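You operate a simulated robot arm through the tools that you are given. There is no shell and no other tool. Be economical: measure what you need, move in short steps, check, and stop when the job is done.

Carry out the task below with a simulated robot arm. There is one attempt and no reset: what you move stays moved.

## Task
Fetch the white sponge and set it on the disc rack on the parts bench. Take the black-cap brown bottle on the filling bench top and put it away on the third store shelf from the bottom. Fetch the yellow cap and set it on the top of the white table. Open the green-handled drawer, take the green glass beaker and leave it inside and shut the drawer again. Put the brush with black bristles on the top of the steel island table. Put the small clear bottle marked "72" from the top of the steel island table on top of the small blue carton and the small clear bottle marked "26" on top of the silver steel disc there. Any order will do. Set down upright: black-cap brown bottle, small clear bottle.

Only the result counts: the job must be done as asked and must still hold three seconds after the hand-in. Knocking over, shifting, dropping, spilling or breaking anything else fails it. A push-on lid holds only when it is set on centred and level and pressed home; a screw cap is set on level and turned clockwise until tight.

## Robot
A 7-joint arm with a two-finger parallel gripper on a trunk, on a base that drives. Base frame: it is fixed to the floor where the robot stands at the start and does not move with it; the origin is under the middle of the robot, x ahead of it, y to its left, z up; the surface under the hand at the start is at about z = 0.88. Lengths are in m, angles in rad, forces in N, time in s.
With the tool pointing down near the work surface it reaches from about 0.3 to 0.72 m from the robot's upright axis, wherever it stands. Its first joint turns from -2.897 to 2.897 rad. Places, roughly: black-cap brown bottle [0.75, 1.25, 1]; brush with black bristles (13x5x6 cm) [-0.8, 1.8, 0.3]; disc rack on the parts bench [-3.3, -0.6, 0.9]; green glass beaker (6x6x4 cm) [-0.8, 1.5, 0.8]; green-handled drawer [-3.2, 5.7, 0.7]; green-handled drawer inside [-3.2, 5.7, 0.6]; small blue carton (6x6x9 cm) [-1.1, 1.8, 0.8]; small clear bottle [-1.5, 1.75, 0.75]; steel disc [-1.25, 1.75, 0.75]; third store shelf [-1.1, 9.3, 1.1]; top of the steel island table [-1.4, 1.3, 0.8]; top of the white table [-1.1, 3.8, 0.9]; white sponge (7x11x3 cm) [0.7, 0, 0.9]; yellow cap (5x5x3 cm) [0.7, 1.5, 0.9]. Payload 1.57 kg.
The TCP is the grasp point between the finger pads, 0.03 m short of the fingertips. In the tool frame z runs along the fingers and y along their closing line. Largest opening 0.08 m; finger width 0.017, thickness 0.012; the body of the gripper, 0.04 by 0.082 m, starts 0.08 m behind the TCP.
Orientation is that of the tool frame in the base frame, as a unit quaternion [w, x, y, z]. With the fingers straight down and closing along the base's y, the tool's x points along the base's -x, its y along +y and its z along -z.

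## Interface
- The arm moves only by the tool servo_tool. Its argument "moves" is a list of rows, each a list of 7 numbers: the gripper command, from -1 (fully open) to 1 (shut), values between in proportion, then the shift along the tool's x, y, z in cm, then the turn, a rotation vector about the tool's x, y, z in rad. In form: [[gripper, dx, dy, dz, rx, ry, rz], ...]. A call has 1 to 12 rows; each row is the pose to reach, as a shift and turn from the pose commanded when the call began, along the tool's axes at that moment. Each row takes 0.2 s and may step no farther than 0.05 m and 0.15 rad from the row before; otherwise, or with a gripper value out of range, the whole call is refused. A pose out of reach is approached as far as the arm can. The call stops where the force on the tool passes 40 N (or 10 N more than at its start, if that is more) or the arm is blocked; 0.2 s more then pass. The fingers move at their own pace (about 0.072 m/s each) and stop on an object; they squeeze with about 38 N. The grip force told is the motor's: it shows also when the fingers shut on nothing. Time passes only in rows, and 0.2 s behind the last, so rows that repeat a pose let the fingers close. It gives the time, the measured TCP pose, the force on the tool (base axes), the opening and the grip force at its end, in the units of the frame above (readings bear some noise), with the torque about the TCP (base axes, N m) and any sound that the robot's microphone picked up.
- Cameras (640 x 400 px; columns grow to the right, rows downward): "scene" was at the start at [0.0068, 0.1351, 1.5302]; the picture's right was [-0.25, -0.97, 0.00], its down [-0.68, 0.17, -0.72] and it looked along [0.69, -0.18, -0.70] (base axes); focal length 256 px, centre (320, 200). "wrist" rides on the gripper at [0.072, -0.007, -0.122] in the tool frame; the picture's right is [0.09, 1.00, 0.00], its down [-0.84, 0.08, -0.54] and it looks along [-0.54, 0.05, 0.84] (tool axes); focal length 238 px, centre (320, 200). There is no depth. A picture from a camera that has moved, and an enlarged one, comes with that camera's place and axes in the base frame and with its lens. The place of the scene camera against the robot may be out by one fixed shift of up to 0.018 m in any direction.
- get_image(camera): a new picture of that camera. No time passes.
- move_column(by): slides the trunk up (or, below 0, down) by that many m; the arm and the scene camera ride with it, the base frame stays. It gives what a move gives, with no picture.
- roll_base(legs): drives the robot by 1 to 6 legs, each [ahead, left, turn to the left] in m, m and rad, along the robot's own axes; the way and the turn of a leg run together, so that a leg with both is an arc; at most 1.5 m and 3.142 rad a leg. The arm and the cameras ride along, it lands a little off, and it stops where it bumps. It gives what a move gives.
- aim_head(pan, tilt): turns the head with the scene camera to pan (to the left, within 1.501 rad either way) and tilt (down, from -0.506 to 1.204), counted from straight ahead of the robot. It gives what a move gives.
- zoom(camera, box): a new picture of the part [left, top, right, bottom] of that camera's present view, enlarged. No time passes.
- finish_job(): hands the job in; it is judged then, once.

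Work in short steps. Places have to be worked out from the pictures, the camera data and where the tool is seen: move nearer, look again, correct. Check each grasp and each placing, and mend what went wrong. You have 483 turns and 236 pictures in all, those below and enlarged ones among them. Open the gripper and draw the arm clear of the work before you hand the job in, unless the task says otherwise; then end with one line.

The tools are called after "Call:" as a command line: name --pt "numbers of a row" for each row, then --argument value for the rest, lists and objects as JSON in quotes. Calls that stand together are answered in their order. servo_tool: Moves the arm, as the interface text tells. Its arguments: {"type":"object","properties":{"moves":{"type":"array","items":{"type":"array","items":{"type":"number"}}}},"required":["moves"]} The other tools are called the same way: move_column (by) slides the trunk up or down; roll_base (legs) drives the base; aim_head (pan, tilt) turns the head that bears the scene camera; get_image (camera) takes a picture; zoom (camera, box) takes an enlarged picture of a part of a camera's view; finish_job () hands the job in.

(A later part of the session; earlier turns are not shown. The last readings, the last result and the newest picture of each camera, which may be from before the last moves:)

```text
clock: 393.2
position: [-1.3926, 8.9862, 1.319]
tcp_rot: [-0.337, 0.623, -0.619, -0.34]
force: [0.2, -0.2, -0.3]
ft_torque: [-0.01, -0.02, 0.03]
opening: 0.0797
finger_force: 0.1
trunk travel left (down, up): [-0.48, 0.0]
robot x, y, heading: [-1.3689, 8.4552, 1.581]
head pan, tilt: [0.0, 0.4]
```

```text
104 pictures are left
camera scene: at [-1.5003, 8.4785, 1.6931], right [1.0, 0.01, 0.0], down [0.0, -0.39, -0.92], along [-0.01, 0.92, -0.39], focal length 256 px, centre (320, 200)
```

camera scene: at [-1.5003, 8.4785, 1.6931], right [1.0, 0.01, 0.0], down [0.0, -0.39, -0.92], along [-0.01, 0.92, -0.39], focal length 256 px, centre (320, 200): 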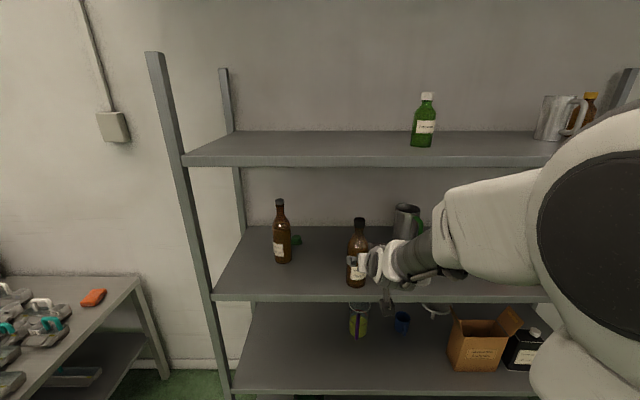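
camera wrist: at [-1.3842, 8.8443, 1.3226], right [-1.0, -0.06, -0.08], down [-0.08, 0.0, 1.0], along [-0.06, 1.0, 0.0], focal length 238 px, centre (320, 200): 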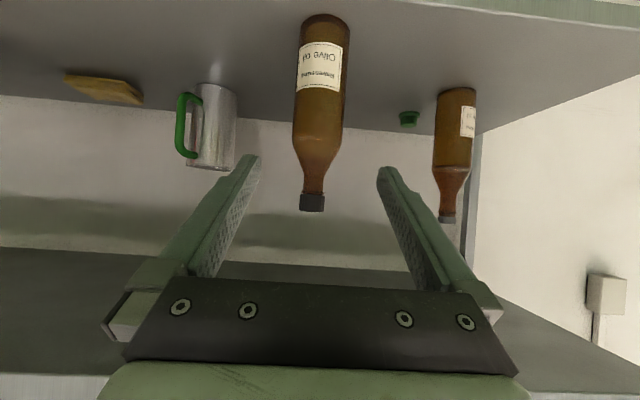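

The bottle is standing on the third shelf. I'm retracting to vertical, then backing away and turning toward the drawer area.

Call:
servo_tool --pt "-1 0.9 0 -1.5 0 0.13 0" --pt "-1 1.8 0 -3 0 0.26 0" --pt "-1 2.7 0 -4.5 0 0.39 0" --pt "-1 3.6 0 -6 0 0.52 0" --pt "-1 4.5 0 -7.5 0 0.65 0" --pt "-1 5.5 0 -9 0 0.78 0" --pt "-1 6.4 0 -10.3 0 0.9 0" --pt "-1 7.3 0 -11.5 0 1.0 0"

Call:
roll_base --legs '[[-0.8, 0, 0], [0, 0, 1.57], [0, 0, 0.8]]'

Call:
aim_head --pan 0.0 --tilt 0.35

Call:
get_image --camera "scene"

```text
clock: 395.0
position: [-1.3889, 8.8502, 1.3197]
tcp_rot: [0.002, 0.71, -0.704, 0.003]
force: [0.6, -0.3, 0.4]
ft_torque: [-0.02, 0.0, -0.01]
opening: 0.0801
finger_force: 0.0
out of reach, approached as far as the arm can: row 1, 2
trunk travel left (down, up): [-0.48, 0.0]
robot x, y, heading: [-1.3625, 8.4508, 1.575]
head pan, tilt: [0.0, 0.4]
```

```text
clock: 408.5
position: [-1.6255, 7.358, 1.3201]
tcp_rot: [-0.001, 0.919, 0.394, 0.002]
force: [-0.4, -0.3, -0.2]
ft_torque: [0.03, 0.0, 0.04]
opening: 0.0803
finger_force: 0.0
trunk travel left (down, up): [-0.48, 0.0]
robot x, y, heading: [-1.3625, 7.6627, -2.329]
head pan, tilt: [0.0, 0.4]
```

```text
clock: 409.1
position: [-1.6254, 7.3581, 1.3191]
tcp_rot: [-0.001, 0.919, 0.395, 0.002]
force: [-0.2, -0.2, 0.3]
ft_torque: [-0.01, -0.02, -0.02]
opening: 0.08
finger_force: 0.1
trunk travel left (down, up): [-0.48, 0.0]
robot x, y, heading: [-1.3627, 7.66, -2.327]
head pan, tilt: [0.0, 0.351]
```

```text
103 pictures are left
camera scene: at [-1.2637, 7.5702, 1.6976], right [-0.73, 0.69, 0.0], down [0.24, 0.25, -0.94], along [-0.65, -0.68, -0.34], focal length 256 px, centre (320, 200)
```

scene: 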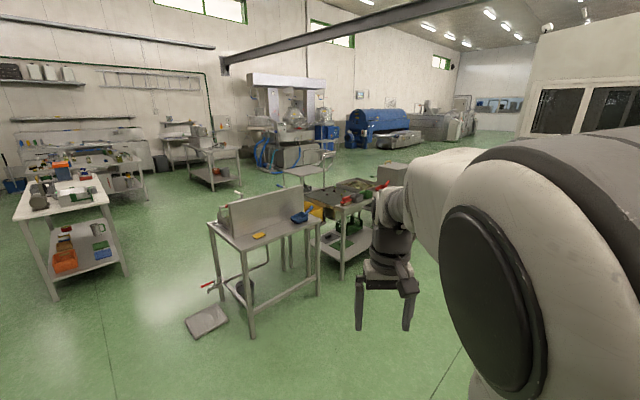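

The drawer unit should be at about (331, 200) in this view. I'm zooming in.

Call:
zoom --camera "scene" --box '[200, 150, 400, 290]'

```text
2.86 times, centred on (300, 220) of scene
camera zoom: at [-1.2637, 7.5702, 1.6976], right [-0.73, 0.69, 0.0], down [0.24, 0.25, -0.94], along [-0.65, -0.68, -0.34], focal length 732 px, centre (377, 143)
```

zoom: 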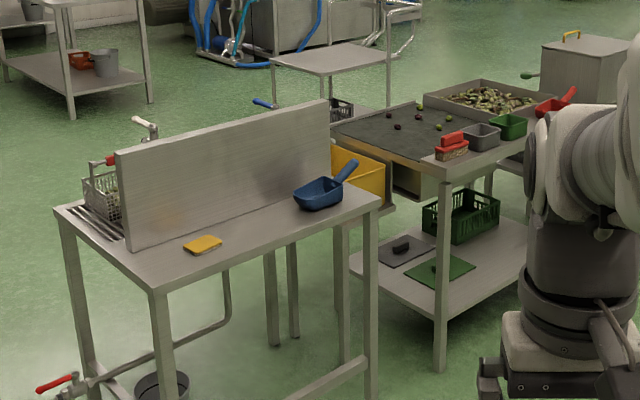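

The drawer belongs to the second steel table (x ≈ -2.8…-3.75, y ≈ 5.6…6.25). I need to see it from the south side, so I'm driving down the aisle past the first table and looking west.

Call:
roll_base --legs '[[0, 0, 0.757], [1.3, 0.17, 0], [1.35, 0, 0], [0, 0, -1.0]]'

Call:
aim_head --pan -0.5 --tilt 0.4

Call:
get_image --camera "scene"

```text
clock: 432.4
position: [-1.5594, 4.7957, 1.3203]
tcp_rot: [0.0, 0.963, 0.27, 0.002]
force: [-0.1, 0.3, 0.6]
ft_torque: [0.02, -0.01, -0.01]
opening: 0.0799
finger_force: 0.1
trunk travel left (down, up): [-0.48, 0.0]
robot x, y, heading: [-1.2223, 5.0168, -2.594]
head pan, tilt: [0.0, 0.351]
```

```text
clock: 433.3
position: [-1.559, 4.7947, 1.3203]
tcp_rot: [0.0, 0.963, 0.271, 0.002]
force: [1.5, 0.3, -0.3]
ft_torque: [0.01, -0.03, 0.01]
opening: 0.08
finger_force: 0.2
trunk travel left (down, up): [-0.48, 0.0]
robot x, y, heading: [-1.2298, 5.0177, -2.591]
head pan, tilt: [-0.499, 0.4]
```

```text
101 pictures are left
camera scene: at [-1.1722, 4.9532, 1.6931], right [-0.05, 1.0, 0.0], down [0.39, 0.02, -0.92], along [-0.92, -0.05, -0.39], focal length 256 px, centre (320, 200)
```

scene: 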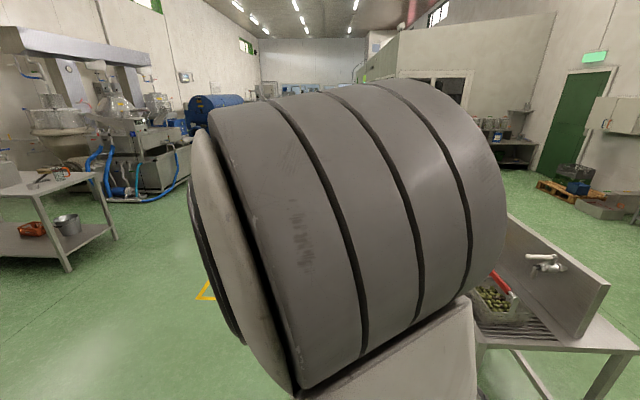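

The arm blocks the view, so I'm turning the base right and using the left side of the view.

Call:
roll_base --legs '[[0, 0, -1.0]]'

Call:
move_column --by -0.13

Call:
aim_head --pan 0.4 --tilt 0.45

Call:
get_image --camera "scene"

```text
clock: 437.1
position: [-1.5966, 5.1759, 1.32]
tcp_rot: [0.001, 0.975, -0.222, 0.001]
force: [0.4, -0.5, -0.6]
ft_torque: [-0.02, 0.01, -0.03]
opening: 0.0798
finger_force: 0.0
trunk travel left (down, up): [-0.48, 0.0]
robot x, y, heading: [-1.2281, 5.0196, 2.698]
head pan, tilt: [-0.499, 0.4]
```

```text
clock: 438.6
position: [-1.5978, 5.1762, 1.1892]
tcp_rot: [0.0, 0.975, -0.222, 0.002]
force: [0.1, 0.1, 0.6]
ft_torque: [-0.01, 0.01, 0.01]
opening: 0.08
finger_force: 0.1
trunk travel left (down, up): [-0.35, 0.13]
robot x, y, heading: [-1.2283, 5.0182, 2.696]
head pan, tilt: [-0.499, 0.4]
```

```text
clock: 439.8
position: [-1.5975, 5.1754, 1.1899]
tcp_rot: [0.0, 0.975, -0.222, 0.001]
force: [0.5, 0.4, 0.4]
ft_torque: [0.02, -0.03, -0.02]
opening: 0.0802
finger_force: 0.0
trunk travel left (down, up): [-0.35, 0.13]
robot x, y, heading: [-1.23, 5.0167, 2.698]
head pan, tilt: [0.4, 0.45]
```

```text
100 pictures are left
camera scene: at [-1.3013, 4.8792, 1.5584], right [0.05, 1.0, 0.0], down [0.43, -0.02, -0.9], along [-0.9, 0.04, -0.44], focal length 256 px, centre (320, 200)
```

scene: 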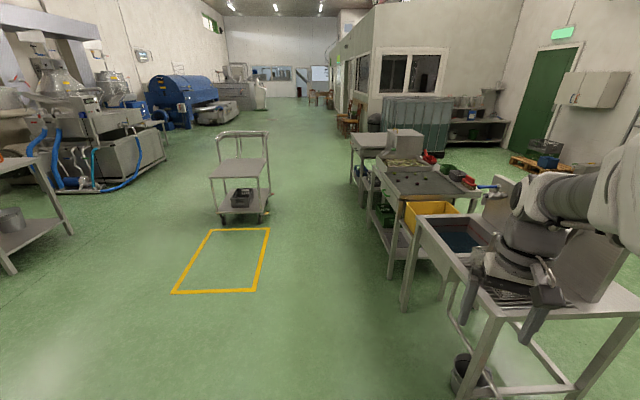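

Open floor lies south of the tables. I'm driving west to x ≈ -3.1 and facing north.

Call:
roll_base --legs '[[0, 0, 0.445], [1.0, 0.1, 0], [0.85, 0.1, 0], [0, 0, -1.57]]'

Call:
aim_head --pan 0.0 --tilt 0.7

Call:
get_image --camera "scene"

```text
clock: 459.0
position: [-3.1029, 5.2263, 1.19]
tcp_rot: [0.001, 0.712, -0.702, 0.001]
force: [0.9, 0.0, -1.8]
ft_torque: [0.02, -0.03, -0.02]
opening: 0.0801
finger_force: 0.1
trunk travel left (down, up): [-0.35, 0.13]
robot x, y, heading: [-3.076, 4.822, 1.59]
head pan, tilt: [0.4, 0.45]
```

```text
clock: 459.9
position: [-3.1021, 5.2251, 1.1892]
tcp_rot: [0.001, 0.712, -0.702, 0.001]
force: [0.2, -0.3, -0.1]
ft_torque: [0.02, 0.01, 0.02]
opening: 0.0801
finger_force: 0.0
trunk travel left (down, up): [-0.35, 0.13]
robot x, y, heading: [-3.0763, 4.8273, 1.584]
head pan, tilt: [0.0, 0.7]
```

```text
99 pictures are left
camera scene: at [-3.2101, 4.8445, 1.5363], right [1.0, 0.02, 0.0], down [0.01, -0.64, -0.77], along [-0.01, 0.77, -0.64], focal length 256 px, centre (320, 200)
```

scene: 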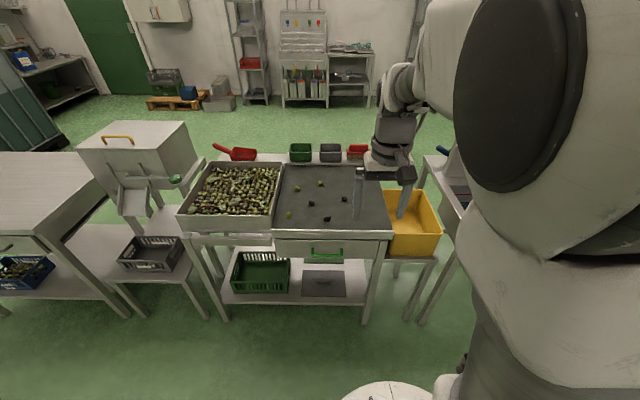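

The green-handled drawer is right ahead. I'm zooming in.

Call:
zoom --camera "scene" --box '[260, 210, 400, 300]'

Call:
get_image --camera "wrist"

```text
4.44 times, centred on (330, 255) of scene
camera zoom: at [-3.2101, 4.8445, 1.5363], right [1.0, 0.02, 0.0], down [0.01, -0.64, -0.77], along [-0.01, 0.77, -0.64], focal length 1139 px, centre (276, -44)
```

zoom: 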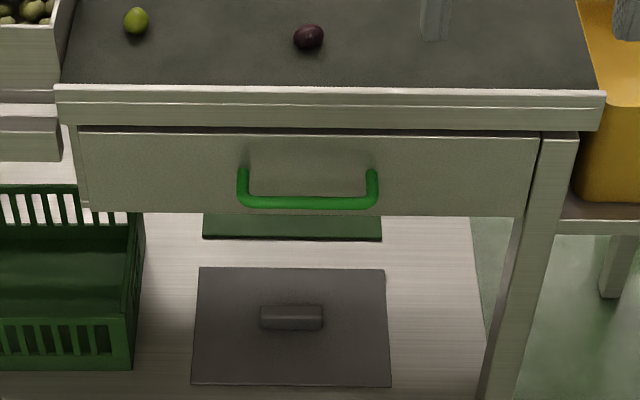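

```text
97 pictures are left
camera wrist: at [-3.0949, 5.1535, 1.3107], right [-0.99, -0.11, 0.0], down [-0.09, 0.84, 0.54], along [-0.06, 0.54, -0.84], focal length 238 px, centre (320, 200)
```

wrist: 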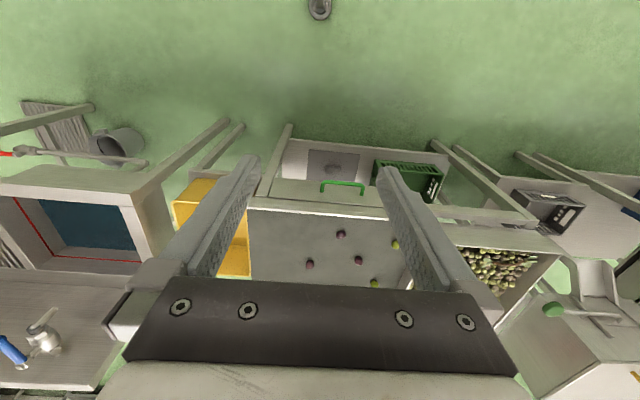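

The bar is at about (-3.195, 5.463, z 0.737), just below the table edge. I'll use a horizontal hand with the fingers closing vertically. I'm lowering the trunk and starting the reorientation.

Call:
move_column --by -0.25

Call:
servo_tool --pt "-1 -0.3 0.6 0.5 -0.0864 -0.0864 0.0864" --pt "-1 -0.6 1.2 1 -0.1727 -0.1727 0.1727" --pt "-1 -0.9 1.8 1.5 -0.2591 -0.2591 0.2591" --pt "-1 -1.2 2.4 2 -0.3455 -0.3455 0.3455" --pt "-1 -1.5 3 2.5 -0.4318 -0.4318 0.4318" --pt "-1 -1.8 3.6 3 -0.5182 -0.5182 0.5182" --pt "-1 -2.1 4.2 3.5 -0.6046 -0.6046 0.6046"

Call:
servo_tool --pt "-1 0 0 0 -0.0864 -0.0864 0.0864" --pt "-1 0 0 0 -0.1727 -0.1727 0.1727" --pt "-1 0 0 0 -0.2591 -0.2591 0.2591" --pt "-1 0 0 0 -0.3455 -0.3455 0.3455" --pt "-1 0 0 0 -0.4318 -0.4318 0.4318" --pt "-1 0 0 0 -0.5182 -0.5182 0.5182" --pt "-1 0 0 0 -0.6046 -0.6046 0.6046"

Call:
get_image --camera "wrist"

```text
clock: 462.4
position: [-3.1028, 5.2249, 0.9397]
tcp_rot: [0.0, 0.712, -0.702, 0.002]
force: [-0.3, 0.9, -1.0]
ft_torque: [-0.05, 0.01, 0.02]
opening: 0.0796
finger_force: 0.1
trunk travel left (down, up): [-0.1, 0.38]
robot x, y, heading: [-3.0768, 4.829, 1.587]
head pan, tilt: [0.0, 0.7]
```

```text
clock: 464.0
position: [-3.1447, 5.2451, 0.9041]
tcp_rot: [-0.003, -0.415, 0.814, 0.406]
force: [0.8, 0.2, 0.0]
ft_torque: [0.01, -0.02, -0.02]
opening: 0.0801
finger_force: 0.0
trunk travel left (down, up): [-0.1, 0.38]
robot x, y, heading: [-3.0805, 4.8241, 1.585]
head pan, tilt: [0.0, 0.7]
```

```text
clock: 465.8
position: [-3.1665, 5.3141, 0.9901]
tcp_rot: [-0.233, 0.226, 0.676, 0.662]
force: [0.4, -0.9, 0.3]
ft_torque: [-0.01, 0.0, 0.03]
opening: 0.0801
finger_force: 0.0
out of reach, approached as far as the arm can: row 1, 2, 3, 4, 5, 6, 7
trunk travel left (down, up): [-0.1, 0.38]
robot x, y, heading: [-3.0755, 4.8247, 1.584]
head pan, tilt: [0.0, 0.7]
stopped in row 7: the arm was blocked; the commanded pose is now the measured one
```

```text
96 pictures are left
camera wrist: at [-3.225, 5.1907, 1.0287], right [0.54, 0.02, 0.84], down [0.72, -0.54, -0.45], along [0.44, 0.84, -0.3], focal length 238 px, centre (320, 200)
```

wrist: 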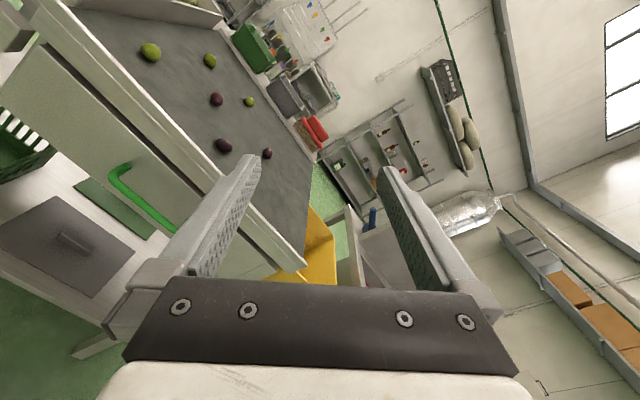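

The arm folded too tightly, because the wrist was too near the body. I'll back the base 0.22 m, then extend and finish the roll.

Call:
roll_base --legs '[[-0.22, 0, -0.015]]'

Call:
servo_tool --pt "-1 0 0 3 0 0 0" --pt "-1 0 0 6 0 0 -0.12" --pt "-1 0 0 9 0 0 -0.25" --pt "-1 0 0 12 0 0 -0.37" --pt "-1 0 0 14 0 0 -0.5" --pt "-1 0 0 14 0 0 -0.6" --pt "-1 0 0 14 0 0 -0.661"

Call:
get_image --camera "wrist"

```text
clock: 467.9
position: [-3.1581, 5.0954, 0.9908]
tcp_rot: [-0.23, 0.23, 0.673, 0.664]
force: [-0.5, 0.6, -0.3]
ft_torque: [-0.03, 0.0, 0.0]
opening: 0.08
finger_force: 0.0
trunk travel left (down, up): [-0.1, 0.38]
robot x, y, heading: [-3.0767, 4.6044, 1.57]
head pan, tilt: [0.0, 0.7]
```

```text
clock: 469.5
position: [-3.1593, 5.2367, 0.9874]
tcp_rot: [0.0, -0.001, 0.712, 0.702]
force: [0.1, 0.0, -0.4]
ft_torque: [-0.02, -0.01, 0.02]
opening: 0.0799
finger_force: 0.1
trunk travel left (down, up): [-0.1, 0.38]
robot x, y, heading: [-3.0762, 4.607, 1.567]
head pan, tilt: [0.0, 0.7]
```

```text
95 pictures are left
camera wrist: at [-3.2304, 5.1135, 0.9805], right [-0.09, 0.01, 1.0], down [0.84, -0.54, 0.09], along [0.54, 0.84, 0.04], focal length 238 px, centre (320, 200)
```

wrist: 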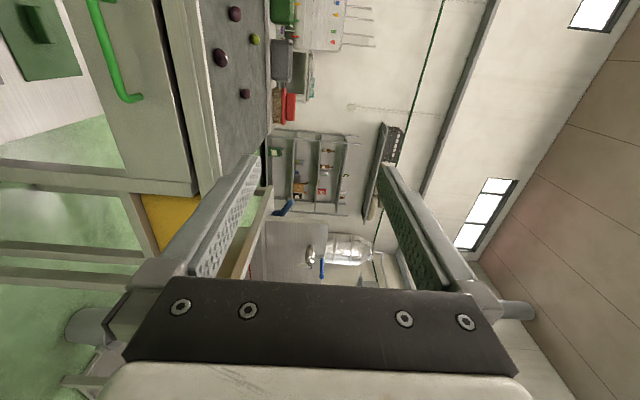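

The orientation is right. Re-triangulating with the wrist views gives the bar at about (-3.195, 5.491, z 0.69). I'm going down in front of it and looking again.

Call:
servo_tool --pt "-1 0.6 -4.5 0.5 0 0 0" --pt "-1 1.2 -9 1 0 0 0" --pt "-1 1.8 -13.5 1.5 0 0 0" --pt "-1 2.4 -18 2 0 0 0" --pt "-1 3 -22.5 2.5 0 0 0" --pt "-1 3.6 -27 3 0 0 0" --pt "-1 3.6 -29.7 6 0 0 0" --pt "-1 3.6 -29.7 9 0 0 0"

Call:
get_image --camera "wrist"

Call:
get_image --camera "scene"

```text
clock: 471.3
position: [-3.2731, 5.359, 0.7648]
tcp_rot: [0.024, 0.023, 0.735, 0.677]
force: [0.1, 0.0, -0.2]
ft_torque: [-0.01, -0.02, -0.03]
opening: 0.08
finger_force: 0.0
out of reach, approached as far as the arm can: row 1, 2, 3, 4, 5, 6, 7, 8
trunk travel left (down, up): [-0.1, 0.38]
robot x, y, heading: [-3.078, 4.6061, 1.575]
head pan, tilt: [0.0, 0.7]
```

```text
94 pictures are left
camera wrist: at [-3.3526, 5.2411, 0.7665], right [-0.09, 0.09, 0.99], down [0.8, -0.59, 0.12], along [0.59, 0.81, -0.02], focal length 238 px, centre (320, 200)
```

wrist: 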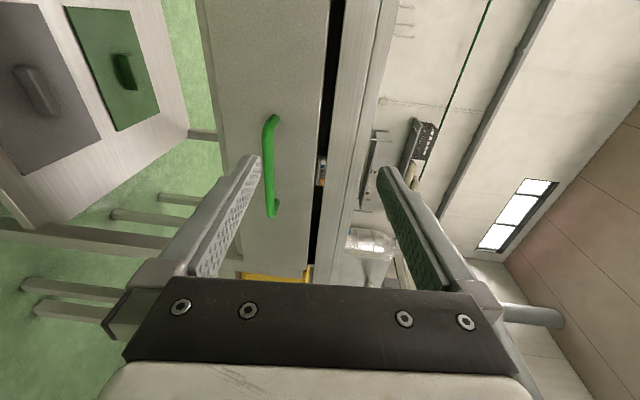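

```text
93 pictures are left
camera scene: at [-3.2082, 4.6273, 1.2862], right [1.0, 0.0, 0.0], down [0.0, -0.64, -0.77], along [0.0, 0.77, -0.64], focal length 256 px, centre (320, 200)
```

scene: 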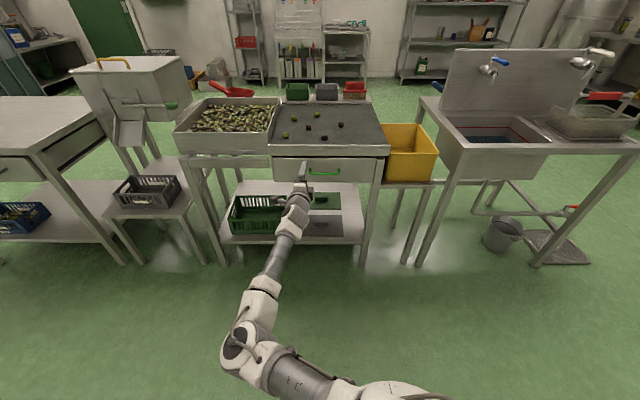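

The arm is near a wrist joint limit in this low horizontal pose. I'll lower the trunk 0.1 to flatten the forearm, pitch the hand down 0.2 rad, and re-target (-3.195, 5.40, 0.69).

Call:
move_column --by -0.1

Call:
servo_tool --pt "-1 -1.9 0.7 0 0.03 0.017 0" --pt "-1 -3.8 1.4 0 0.06 0.033 0" --pt "-1 -5.6 2.1 1 0.09 0.05 0" --pt "-1 -7.5 2.8 2.5 0.118 0.066 -0.005" --pt "-1 -7.5 2.8 4.4 0.118 0.066 -0.005" --pt "-1 -7.5 2.8 4.4 0.118 0.066 -0.005"

Call:
get_image --camera "wrist"

```text
clock: 472.6
position: [-3.2728, 5.3588, 0.6653]
tcp_rot: [0.023, 0.023, 0.735, 0.677]
force: [-1.0, -0.6, -0.4]
ft_torque: [-0.01, 0.02, -0.01]
opening: 0.0801
finger_force: 0.0
trunk travel left (down, up): [0.0, 0.48]
robot x, y, heading: [-3.075, 4.6119, 1.571]
head pan, tilt: [0.0, 0.7]
```

```text
clock: 474.0
position: [-3.1942, 5.4013, 0.6895]
tcp_rot: [0.0, 0.0, 0.774, 0.633]
force: [0.9, -0.1, -0.3]
ft_torque: [0.0, 0.02, 0.02]
opening: 0.0798
finger_force: 0.1
trunk travel left (down, up): [0.0, 0.48]
robot x, y, heading: [-3.076, 4.6085, 1.576]
head pan, tilt: [0.0, 0.7]
```

```text
92 pictures are left
camera wrist: at [-3.267, 5.2794, 0.7056], right [-0.09, 0.2, 0.98], down [0.84, -0.52, 0.18], along [0.54, 0.83, -0.12], focal length 238 px, centre (320, 200)
```

wrist: 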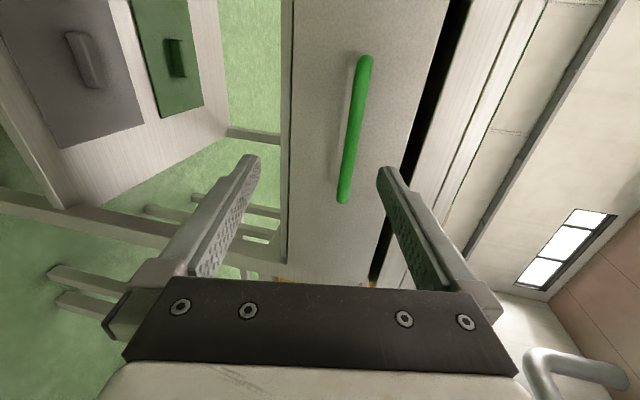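

The bar lies between the fingers, at about z 0.70. I'm advancing and closing on it.

Call:
servo_tool --pt "-1 0.3 1.4 0 0 0 0" --pt "-1 0.4 2.7 3 0 0 0" --pt "-1 0.4 2.7 5 0 0 0" --pt "-1 0.4 2.7 6.8 0 0 0" --pt "-1 0.4 2.7 6.8 0 0 0"

Call:
get_image --camera "wrist"

```text
clock: 475.2
position: [-3.2002, 5.4718, 0.7027]
tcp_rot: [-0.001, 0.0, 0.774, 0.633]
force: [0.4, -0.9, 1.0]
ft_torque: [-0.02, 0.01, -0.02]
opening: 0.0799
finger_force: 0.0
trunk travel left (down, up): [0.0, 0.48]
robot x, y, heading: [-3.0775, 4.6096, 1.569]
head pan, tilt: [0.0, 0.7]
```

```text
91 pictures are left
camera wrist: at [-3.2715, 5.3506, 0.7185], right [-0.09, 0.2, 0.98], down [0.84, -0.51, 0.18], along [0.54, 0.83, -0.12], focal length 238 px, centre (320, 200)
```

wrist: 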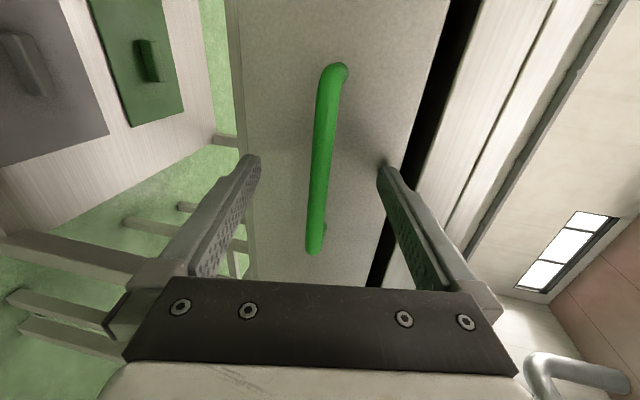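

Centred. I'm closing on the bar.

Call:
servo_tool --pt "1 0 0 0 0 0 0" --pt "1 0 0 0 0 0 0" --pt "1 0 0 0 0 0 0" --pt "1 0 0 0 0 0 0" --pt "1 0 0 0 0 0 0" --pt "1 0 0 0 0 0 0"

Call:
get_image --camera "wrist"

```text
clock: 476.6
position: [-3.1998, 5.4712, 0.7014]
tcp_rot: [0.0, -0.001, 0.775, 0.632]
force: [1.0, -5.5, -4.3]
ft_torque: [-0.03, 0.0, 0.05]
opening: 0.0119
finger_force: 29.1
trunk travel left (down, up): [0.0, 0.48]
robot x, y, heading: [-3.0737, 4.6087, 1.574]
head pan, tilt: [0.0, 0.7]
```

```text
90 pictures are left
camera wrist: at [-3.2713, 5.3504, 0.7179], right [-0.09, 0.2, 0.98], down [0.84, -0.51, 0.18], along [0.54, 0.83, -0.12], focal length 238 px, centre (320, 200)
```

wrist: 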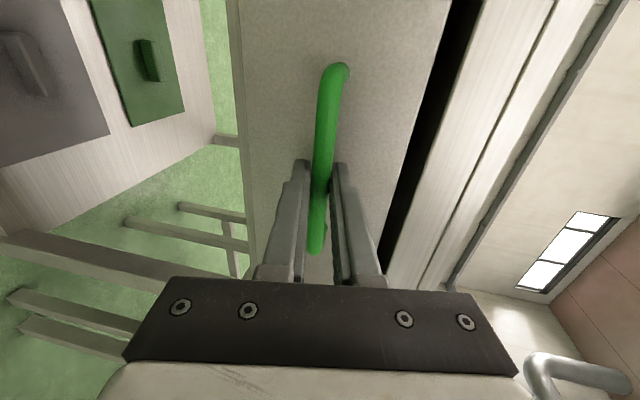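

Gripping the bar. I'm pulling the drawer open by driving the base back 0.12 first.

Call:
roll_base --legs '[[-0.12, 0, 0]]'

Call:
get_image --camera "scene"

```text
clock: 478.1
position: [-3.1999, 5.3507, 0.7007]
tcp_rot: [0.0, -0.001, 0.775, 0.632]
force: [-4.5, -0.8, -6.3]
ft_torque: [-0.06, -0.07, -0.14]
opening: 0.0116
finger_force: 28.8
trunk travel left (down, up): [0.0, 0.48]
robot x, y, heading: [-3.0758, 4.4869, 1.572]
head pan, tilt: [0.0, 0.7]
```

```text
89 pictures are left
camera scene: at [-3.2082, 4.5075, 1.1862], right [1.0, 0.0, 0.0], down [0.0, -0.64, -0.76], along [0.0, 0.76, -0.64], focal length 256 px, centre (320, 200)
```

scene: 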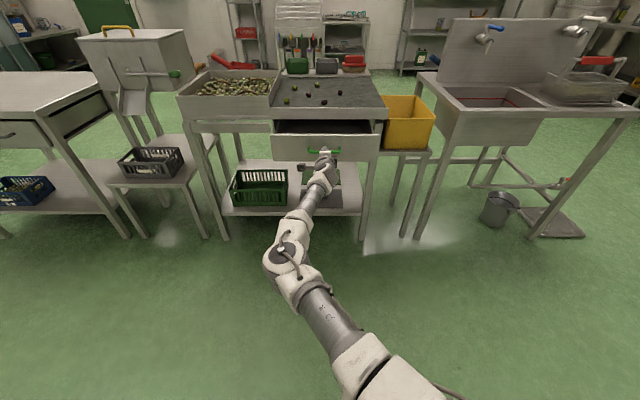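

The drawer is opening. I'm pulling a further 0.14 m.

Call:
roll_base --legs '[[-0.14, 0, 0]]'

Call:
get_image --camera "scene"

```text
clock: 479.6
position: [-3.1992, 5.2118, 0.7016]
tcp_rot: [-0.002, 0.0, 0.774, 0.633]
force: [0.6, -0.4, -2.6]
ft_torque: [-0.02, -0.05, -0.04]
opening: 0.012
finger_force: 29.1
trunk travel left (down, up): [0.0, 0.48]
robot x, y, heading: [-3.078, 4.3466, 1.571]
head pan, tilt: [0.0, 0.7]
```

```text
88 pictures are left
camera scene: at [-3.2077, 4.3686, 1.1862], right [1.0, 0.0, 0.0], down [0.0, -0.64, -0.76], along [0.0, 0.76, -0.64], focal length 256 px, centre (320, 200)
```

scene: 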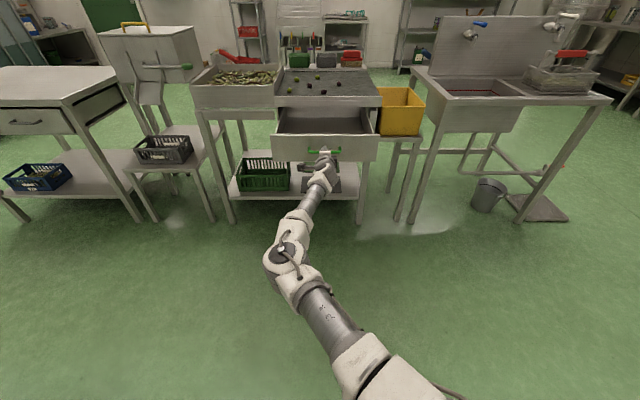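

The drawer is open about 26 cm. I'm releasing the handle and backing the base straight off.

Call:
servo_tool --pt "-0.3 0 0 0 0 0 0" --pt "-0.3 0 0 0 0 0 0" --pt "-0.3 0 0 0 0 0 0"

Call:
roll_base --legs '[[-0.15, 0, 0]]'

Call:
get_image --camera "scene"

```text
clock: 480.4
position: [-3.1985, 5.2124, 0.7016]
tcp_rot: [-0.002, -0.001, 0.774, 0.633]
force: [-0.1, 0.4, -1.0]
ft_torque: [0.02, 0.01, -0.01]
opening: 0.052
finger_force: 0.1
trunk travel left (down, up): [0.0, 0.48]
robot x, y, heading: [-3.0763, 4.349, 1.572]
head pan, tilt: [0.0, 0.7]
```

```text
clock: 482.0
position: [-3.2, 5.0649, 0.7027]
tcp_rot: [-0.002, -0.001, 0.774, 0.633]
force: [-0.1, 0.0, -0.1]
ft_torque: [-0.02, -0.01, -0.02]
opening: 0.0519
finger_force: 0.2
trunk travel left (down, up): [0.0, 0.48]
robot x, y, heading: [-3.0758, 4.1963, 1.574]
head pan, tilt: [0.0, 0.7]
```

```text
87 pictures are left
camera scene: at [-3.2073, 4.2202, 1.1863], right [1.0, 0.0, 0.0], down [0.0, -0.64, -0.76], along [0.0, 0.76, -0.64], focal length 256 px, centre (320, 200)
```

scene: 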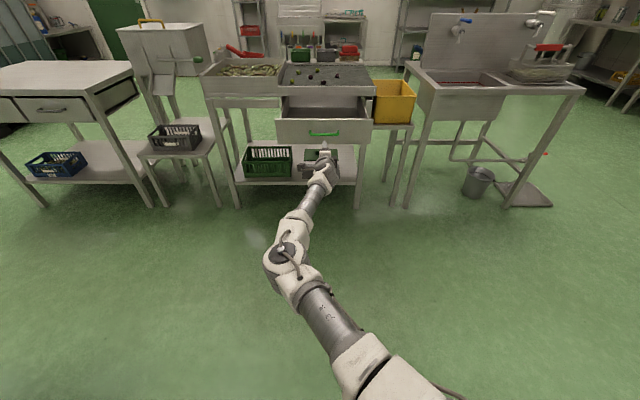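

The drawer stays open. I'm raising the trunk and restoring the hand to the vertical home pose.

Call:
move_column --by 0.35

Call:
servo_tool --pt "-1 -0.86 0.83 -3.1 0.0758 0.0758 -0.0926" --pt "-1 -1.7 1.66 -6.2 0.1515 0.1515 -0.1853" --pt "-1 -2.6 2.5 -9.3 0.2273 0.2273 -0.2779" --pt "-1 -3.4 3.3 -12.3 0.303 0.303 -0.3706" --pt "-1 -4.3 4.1 -15.4 0.3788 0.3788 -0.4632" --pt "-1 -5.2 5 -18.5 0.4546 0.4546 -0.5559" --pt "-1 -6 5.8 -21.6 0.5303 0.5303 -0.6485"

Call:
servo_tool --pt "-1 0 0 0 0.0758 0.0758 -0.0926" --pt "-1 0 0 0 0.1515 0.1515 -0.1853" --pt "-1 0 0 0 0.2273 0.2273 -0.2779" --pt "-1 0 0 0 0.303 0.303 -0.3706" --pt "-1 0 0 0 0.3788 0.3788 -0.4632" --pt "-1 0 0 0 0.4546 0.4546 -0.5559" --pt "-1 0 0 0 0.5303 0.5303 -0.6485"

```text
clock: 485.5
position: [-3.1985, 5.065, 1.052]
tcp_rot: [-0.001, -0.001, 0.775, 0.632]
force: [0.2, -0.3, -0.6]
ft_torque: [0.02, 0.01, 0.0]
opening: 0.0521
finger_force: 0.0
trunk travel left (down, up): [-0.35, 0.13]
robot x, y, heading: [-3.076, 4.2018, 1.573]
head pan, tilt: [0.0, 0.7]
```

```text
clock: 487.1
position: [-3.1383, 4.8635, 1.1528]
tcp_rot: [-0.002, -0.404, 0.841, 0.359]
force: [0.7, 1.4, -0.6]
ft_torque: [0.0, -0.02, -0.01]
opening: 0.0797
finger_force: 0.0
trunk travel left (down, up): [-0.35, 0.13]
robot x, y, heading: [-3.071, 4.1997, 1.569]
head pan, tilt: [0.0, 0.7]
```

```text
clock: 488.7
position: [-3.1365, 4.865, 1.1508]
tcp_rot: [0.0, 0.709, -0.706, 0.001]
force: [0.0, -0.3, 0.4]
ft_torque: [0.01, -0.02, 0.0]
opening: 0.0797
finger_force: 0.0
trunk travel left (down, up): [-0.35, 0.13]
robot x, y, heading: [-3.0767, 4.1978, 1.571]
head pan, tilt: [0.0, 0.7]
```

Call:
servo_tool --pt "-1 4.4 -1 -0.2 0 0 0" --pt "-1 8.8 -2 -0.4 0 0 0" --pt "-1 13.2 -3 -0.6 0 0 0" --pt "-1 17.6 -4 -0.8 0 0 0" --pt "-1 22 -5 -1 0 0 0" --pt "-1 26.4 -6 -1 0 0 0"

```text
clock: 490.1
position: [-3.0775, 4.5999, 1.1614]
tcp_rot: [0.001, 0.709, -0.706, 0.0]
force: [0.6, -0.2, -0.2]
ft_torque: [-0.01, 0.0, 0.0]
opening: 0.0798
finger_force: 0.1
trunk travel left (down, up): [-0.35, 0.13]
robot x, y, heading: [-3.0777, 4.2004, 1.571]
head pan, tilt: [0.0, 0.7]
```

Home pose reached. I'm driving back to the island: first east and south to (-2.2, 2.5), checking the way.

Call:
roll_base --legs '[[0, 0, -1.571], [0.44, -0.85, 0], [0.44, -0.85, 0]]'

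Call:
roll_base --legs '[[1.03, 0, 0], [1.03, 0, 0], [0, -1.02, 0], [0, 0, 1.57], [0, 0, 1.57]]'

Call:
aim_head --pan 0.0 --tilt 0.85

Call:
get_image --camera "scene"

```text
clock: 508.2
position: [-1.7786, 2.5194, 1.1612]
tcp_rot: [-0.001, -0.007, 1.0, 0.001]
force: [1.0, 0.2, -0.8]
ft_torque: [0.03, 0.02, 0.0]
opening: 0.0801
finger_force: 0.0
trunk travel left (down, up): [-0.35, 0.13]
robot x, y, heading: [-2.1806, 2.5158, 0.013]
head pan, tilt: [0.0, 0.7]
```

```text
clock: 539.8
position: [-0.506, 1.4973, 1.1613]
tcp_rot: [0.001, 1.0, 0.008, 0.0]
force: [-0.6, 0.1, 0.1]
ft_torque: [0.04, 0.0, 0.0]
opening: 0.0798
finger_force: 0.1
trunk travel left (down, up): [-0.35, 0.13]
robot x, y, heading: [-0.1083, 1.5064, -3.125]
head pan, tilt: [0.0, 0.7]
```

```text
clock: 540.5
position: [-0.5061, 1.4966, 1.1619]
tcp_rot: [0.0, 1.0, 0.008, 0.001]
force: [-0.7, -0.4, 0.1]
ft_torque: [0.01, 0.01, -0.04]
opening: 0.08
finger_force: 0.2
trunk travel left (down, up): [-0.35, 0.13]
robot x, y, heading: [-0.1012, 1.5043, -3.131]
head pan, tilt: [0.0, 0.85]
```

```text
86 pictures are left
camera scene: at [-0.0945, 1.3804, 1.524], right [-0.02, 1.0, 0.0], down [0.75, 0.01, -0.66], along [-0.66, -0.01, -0.75], focal length 256 px, centre (320, 200)
```

scene: 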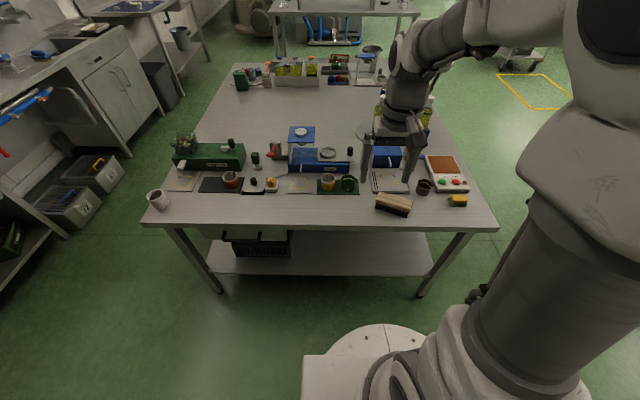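

The beaker is at about (-0.839, 1.483), with the dotted cup beside it along y, so I'll close along x. I'm driving 6 cm closer, then positioning above it with the hand turned 90°.

Call:
roll_base --legs '[[0.06, 0, 0]]'

Call:
servo_tool --pt "-1 -2.5 0.1 0 0 0 0.143" --pt "-1 -5 0.2 0 0 0 0.286" --pt "-1 -7.5 0.3 1 0 0 0.428" --pt "-1 -10 0.4 2 0 0 0.571" --pt "-1 -12.5 0.5 3 0 0 0.714" --pt "-1 -15 0.6 4 0 0 0.857" --pt "-1 -17.5 0.8 6 0 0 1.0" --pt "-1 -20 1 8 0 0 1.143" --pt "-1 -22.5 1.1 10 0 0 1.286" --pt "-1 -25 1.2 12 0 0 1.428" --pt "-1 -25.5 1.3 14 0 0 1.571" --pt "-1 -25.5 1.4 16 0 0 1.571"

Call:
get_image --camera "wrist"

```text
clock: 541.6
position: [-0.5659, 1.4946, 1.162]
tcp_rot: [0.001, 1.0, 0.009, 0.001]
force: [0.0, 0.2, 0.2]
ft_torque: [0.01, 0.0, 0.03]
opening: 0.08
finger_force: 0.1
trunk travel left (down, up): [-0.35, 0.13]
robot x, y, heading: [-0.1661, 1.5048, -3.123]
head pan, tilt: [0.0, 0.85]
```

```text
clock: 544.2
position: [-0.8196, 1.4761, 1.0025]
tcp_rot: [0.001, 0.713, -0.701, 0.0]
force: [0.0, -0.7, -0.4]
ft_torque: [-0.01, 0.0, -0.03]
opening: 0.08
finger_force: 0.0
trunk travel left (down, up): [-0.35, 0.13]
robot x, y, heading: [-0.1678, 1.5072, -3.126]
head pan, tilt: [0.0, 0.85]
```

```text
85 pictures are left
camera wrist: at [-0.8125, 1.4051, 1.1221], right [-0.99, -0.11, 0.0], down [-0.09, 0.84, 0.54], along [-0.06, 0.54, -0.84], focal length 238 px, centre (320, 200)
```

wrist: 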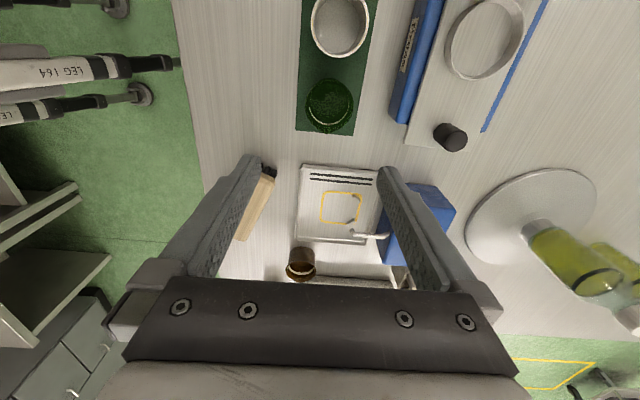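

The beaker is at about (-0.833, 1.466). I'm aligning and going down to z 0.87 for a check.

Call:
servo_tool --pt "-1 1 1.3 2 0 0 0.0" --pt "-1 1 1.3 6 0 0 0.0" --pt "-1 1 1.3 10 0 0 0.0" --pt "-1 1 1.3 13.2 0 0 0" --pt "-1 1 1.3 13.2 0 0 0"

Call:
get_image --camera "wrist"

Call:
zoom --camera "scene" --box '[290, 130, 410, 220]'

```text
clock: 545.4
position: [-0.8327, 1.4663, 0.8698]
tcp_rot: [0.001, 0.713, -0.701, 0.0]
force: [0.3, -1.0, -0.1]
ft_torque: [0.0, 0.0, 0.01]
opening: 0.08
finger_force: 0.0
trunk travel left (down, up): [-0.35, 0.13]
robot x, y, heading: [-0.1661, 1.4995, -3.126]
head pan, tilt: [0.0, 0.85]
```

```text
84 pictures are left
camera wrist: at [-0.825, 1.3944, 0.9902], right [-0.99, -0.11, 0.0], down [-0.09, 0.84, 0.54], along [-0.06, 0.54, -0.84], focal length 238 px, centre (320, 200)
```

wrist: 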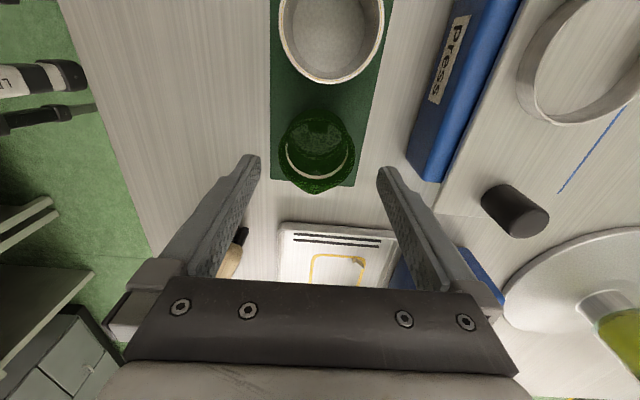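

```text
4.44 times, centred on (350, 175) of scene
camera zoom: at [-0.154, 1.3794, 1.524], right [-0.02, 1.0, 0.0], down [0.75, 0.01, -0.66], along [-0.66, -0.01, -0.75], focal length 1139 px, centre (187, 311)
```

zoom: 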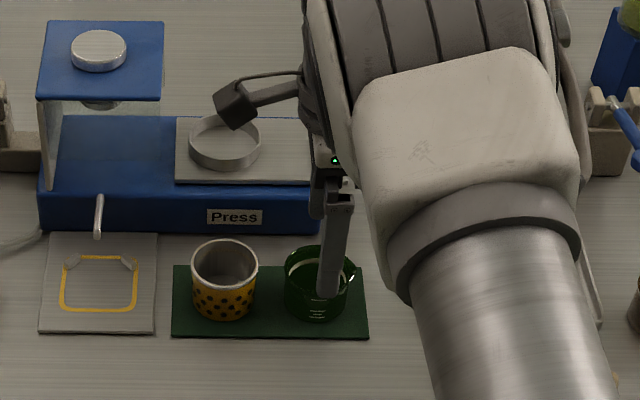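

Aligned within 4 mm. I'm lowering to grasp height and closing gently.

Call:
servo_tool --pt "-1 -0.4 0 2 0 0 0" --pt "-1 -0.4 0 4.5 0 0 0" --pt "-1 -0.4 0 6.3 0 0 0" --pt "-1 -0.4 0 6.3 0 0 0"

Call:
get_image --camera "wrist"

```text
clock: 546.4
position: [-0.832, 1.4711, 0.8138]
tcp_rot: [0.001, 0.714, -0.7, 0.0]
force: [11.9, 0.1, 19.8]
ft_torque: [0.06, -1.19, -0.15]
opening: 0.0803
finger_force: 0.1
trunk travel left (down, up): [-0.35, 0.13]
robot x, y, heading: [-0.1646, 1.5062, -3.118]
head pan, tilt: [0.0, 0.85]
stopped in row 4: the force on the tool passed its limit at 44 N (the readings are from after the stop); the commanded pose is now the measured one
```

```text
82 pictures are left
camera wrist: at [-0.8242, 1.3982, 0.9345], right [-0.99, -0.11, 0.0], down [-0.09, 0.84, 0.54], along [-0.06, 0.54, -0.84], focal length 238 px, centre (320, 200)
```

wrist: 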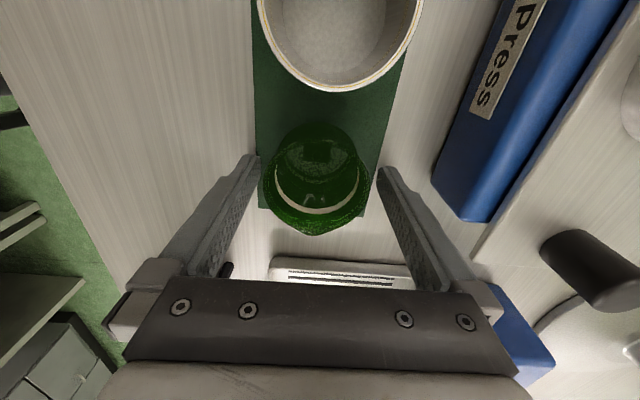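

The +x finger touched the beaker's wall. I'll lift 2.5 cm and re-measure.

Call:
servo_tool --pt "-1 0 0 -1.2 0 0 0" --pt "-1 0 0 -2.5 0 0 0" --pt "-1 0 0 -2.5 0 0 0"

Call:
zoom --camera "wrist" --box '[230, 90, 410, 220]'

```text
clock: 547.2
position: [-0.8347, 1.4698, 0.8362]
tcp_rot: [0.0, 0.714, -0.7, 0.001]
force: [1.1, -0.2, 0.4]
ft_torque: [0.01, -0.01, 0.0]
opening: 0.0803
finger_force: 0.0
trunk travel left (down, up): [-0.35, 0.13]
robot x, y, heading: [-0.168, 1.505, -3.123]
head pan, tilt: [0.0, 0.85]
```

```text
3.08 times, centred on (320, 155) of wrist
camera zoom: at [-0.8259, 1.3983, 0.9561], right [-0.99, -0.11, 0.0], down [-0.09, 0.84, 0.54], along [-0.06, 0.54, -0.84], focal length 733 px, centre (320, 338)
```

zoom: 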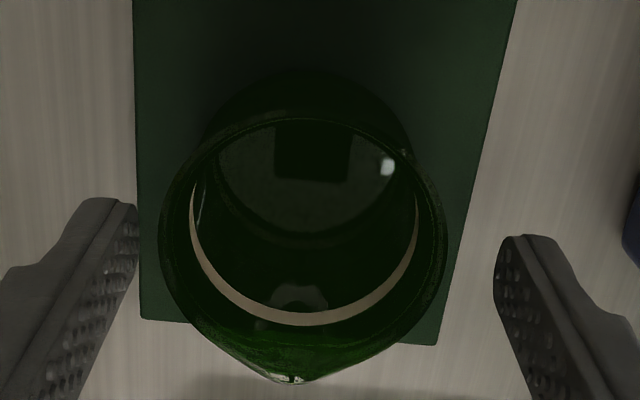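

At tip height the beaker is within 3 mm of centred. The earlier contact was most likely the fingertip on the mat or table (surface ≈ 0.777). I'll shift 3 mm, go down only to TCP 0.817 and close.

Call:
servo_tool --pt "-1 0 -0.3 0 0 0 0" --pt "-1 0 -0.3 1 0 0 0" --pt "-1 0 -0.3 1.9 0 0 0" --pt "-1 0 -0.3 1.9 0 0 0"

Call:
servo_tool --pt "0 0 0 0 0 0 0" --pt "0.4 0 0 0 0 0 0" --pt "1 0 0 0 0 0 0" --pt "1 0 0 0 0 0 0" --pt "1 0 0 0 0 0 0"

Call:
get_image --camera "wrist"

```text
clock: 548.2
position: [-0.8311, 1.4714, 0.8165]
tcp_rot: [0.002, 0.714, -0.701, 0.001]
force: [1.4, -0.3, 0.4]
ft_torque: [-0.02, 0.02, -0.02]
opening: 0.0798
finger_force: 0.0
trunk travel left (down, up): [-0.35, 0.13]
robot x, y, heading: [-0.1664, 1.5021, -3.121]
head pan, tilt: [0.0, 0.85]
```

```text
clock: 549.4
position: [-0.831, 1.4708, 0.8179]
tcp_rot: [0.001, 0.714, -0.7, 0.0]
force: [0.7, 0.0, 0.3]
ft_torque: [-0.02, 0.04, 0.0]
opening: 0.0547
finger_force: 37.9
trunk travel left (down, up): [-0.35, 0.13]
robot x, y, heading: [-0.1628, 1.5013, -3.126]
head pan, tilt: [0.0, 0.85]
```

```text
80 pictures are left
camera wrist: at [-0.8229, 1.3982, 0.9374], right [-0.99, -0.11, 0.0], down [-0.09, 0.84, 0.54], along [-0.06, 0.54, -0.84], focal length 238 px, centre (320, 200)
```

wrist: 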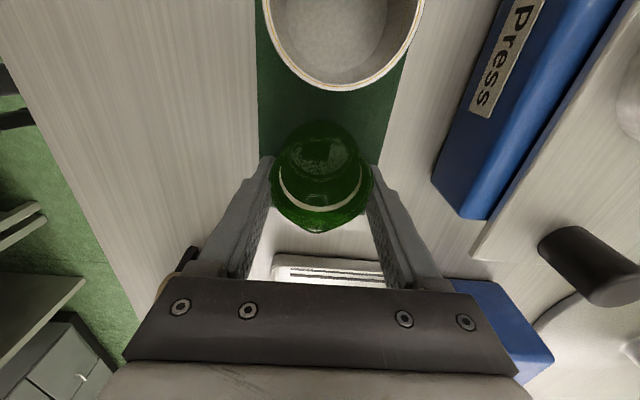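

The beaker is gripped by its body (55 mm). I'm lifting straight up.

Call:
servo_tool --pt "1 0 0 -2 0 0 0" --pt "1 0 0 -5 0 0 0" --pt "1 0 0 -10 0 0 0" --pt "1 0 0 -15 0 0 0" --pt "1 0 0 -20 0 0 0" --pt "1 0 0 -25 0 0 0" --pt "1 0 0 -29 0 0 0"

Call:
get_image --camera "wrist"

```text
clock: 551.0
position: [-0.8304, 1.4709, 1.1073]
tcp_rot: [0.001, 0.713, -0.701, 0.0]
force: [0.1, 0.0, -1.7]
ft_torque: [-0.01, 0.0, 0.01]
opening: 0.0551
finger_force: 37.7
trunk travel left (down, up): [-0.35, 0.13]
robot x, y, heading: [-0.1631, 1.5027, -3.128]
head pan, tilt: [0.0, 0.85]
```

```text
79 pictures are left
camera wrist: at [-0.8224, 1.398, 1.2282], right [-0.99, -0.11, 0.0], down [-0.09, 0.84, 0.54], along [-0.06, 0.54, -0.84], focal length 238 px, centre (320, 200)
```

wrist: 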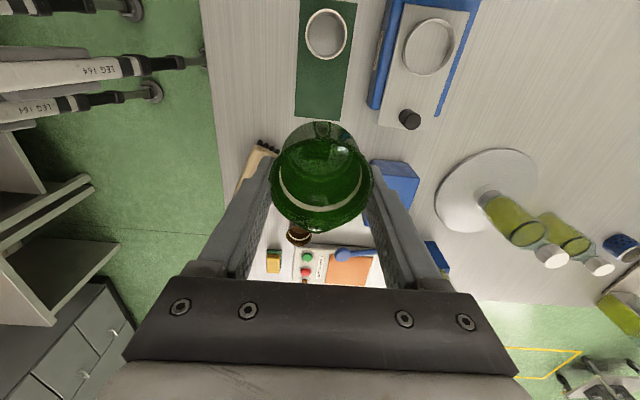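

I'm drawing the beaker back toward the robot before driving.

Call:
servo_tool --pt "1 0 -4.5 -1 0 0 0" --pt "1 0 -9 -2 0 0 0" --pt "1 0 -13.5 -3 0 0 0" --pt "1 0 -18 -4 0 0 0" --pt "1 0 -22.5 -5 0 0 0" --pt "1 0 -26 -5 0 0 0"

```text
clock: 552.4
position: [-0.5695, 1.4762, 1.156]
tcp_rot: [0.001, 0.714, -0.7, -0.001]
force: [-0.3, -0.2, -1.0]
ft_torque: [-0.01, -0.01, 0.01]
opening: 0.0549
finger_force: 37.9
trunk travel left (down, up): [-0.35, 0.13]
robot x, y, heading: [-0.1663, 1.5028, -3.126]
head pan, tilt: [0.0, 0.85]
```

Driving back to the drawer by the same route.

Call:
roll_base --legs '[[0, -1.0, -0.015], [1.02, 0, 0], [1.02, 0, 0], [0.44, -0.85, 0], [0.44, -0.85, 0], [0, 0, -1.57]]'

Call:
aim_head --pan 0.0 --tilt 0.7

Call:
get_image --camera "scene"

```text
clock: 591.1
position: [-3.1208, 4.6122, 1.1554]
tcp_rot: [-0.001, -0.008, 1.0, 0.0]
force: [-0.3, 0.4, -0.2]
ft_torque: [-0.02, 0.03, -0.01]
opening: 0.0545
finger_force: 37.9
trunk travel left (down, up): [-0.35, 0.13]
robot x, y, heading: [-3.0918, 4.2035, 1.591]
head pan, tilt: [0.0, 0.85]
```

```text
clock: 591.8
position: [-3.1198, 4.6119, 1.1553]
tcp_rot: [-0.001, -0.008, 1.0, 0.001]
force: [0.2, 0.1, -0.3]
ft_torque: [0.01, -0.02, 0.0]
opening: 0.0545
finger_force: 38.2
trunk travel left (down, up): [-0.35, 0.13]
robot x, y, heading: [-3.0872, 4.2079, 1.585]
head pan, tilt: [0.0, 0.7]
```

```text
78 pictures are left
camera scene: at [-3.2236, 4.2239, 1.5362], right [1.0, 0.02, 0.0], down [0.01, -0.64, -0.76], along [-0.01, 0.76, -0.64], focal length 256 px, centre (320, 200)
```

scene: 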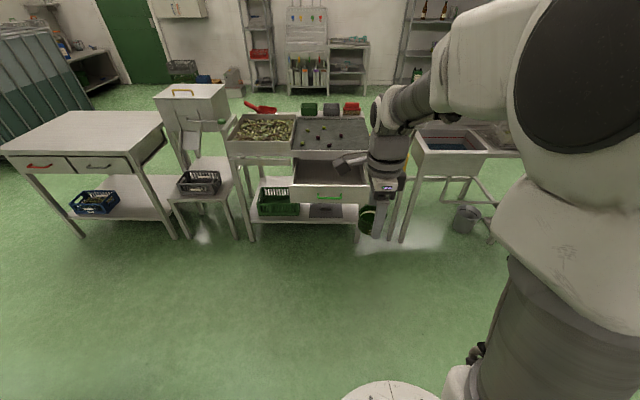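

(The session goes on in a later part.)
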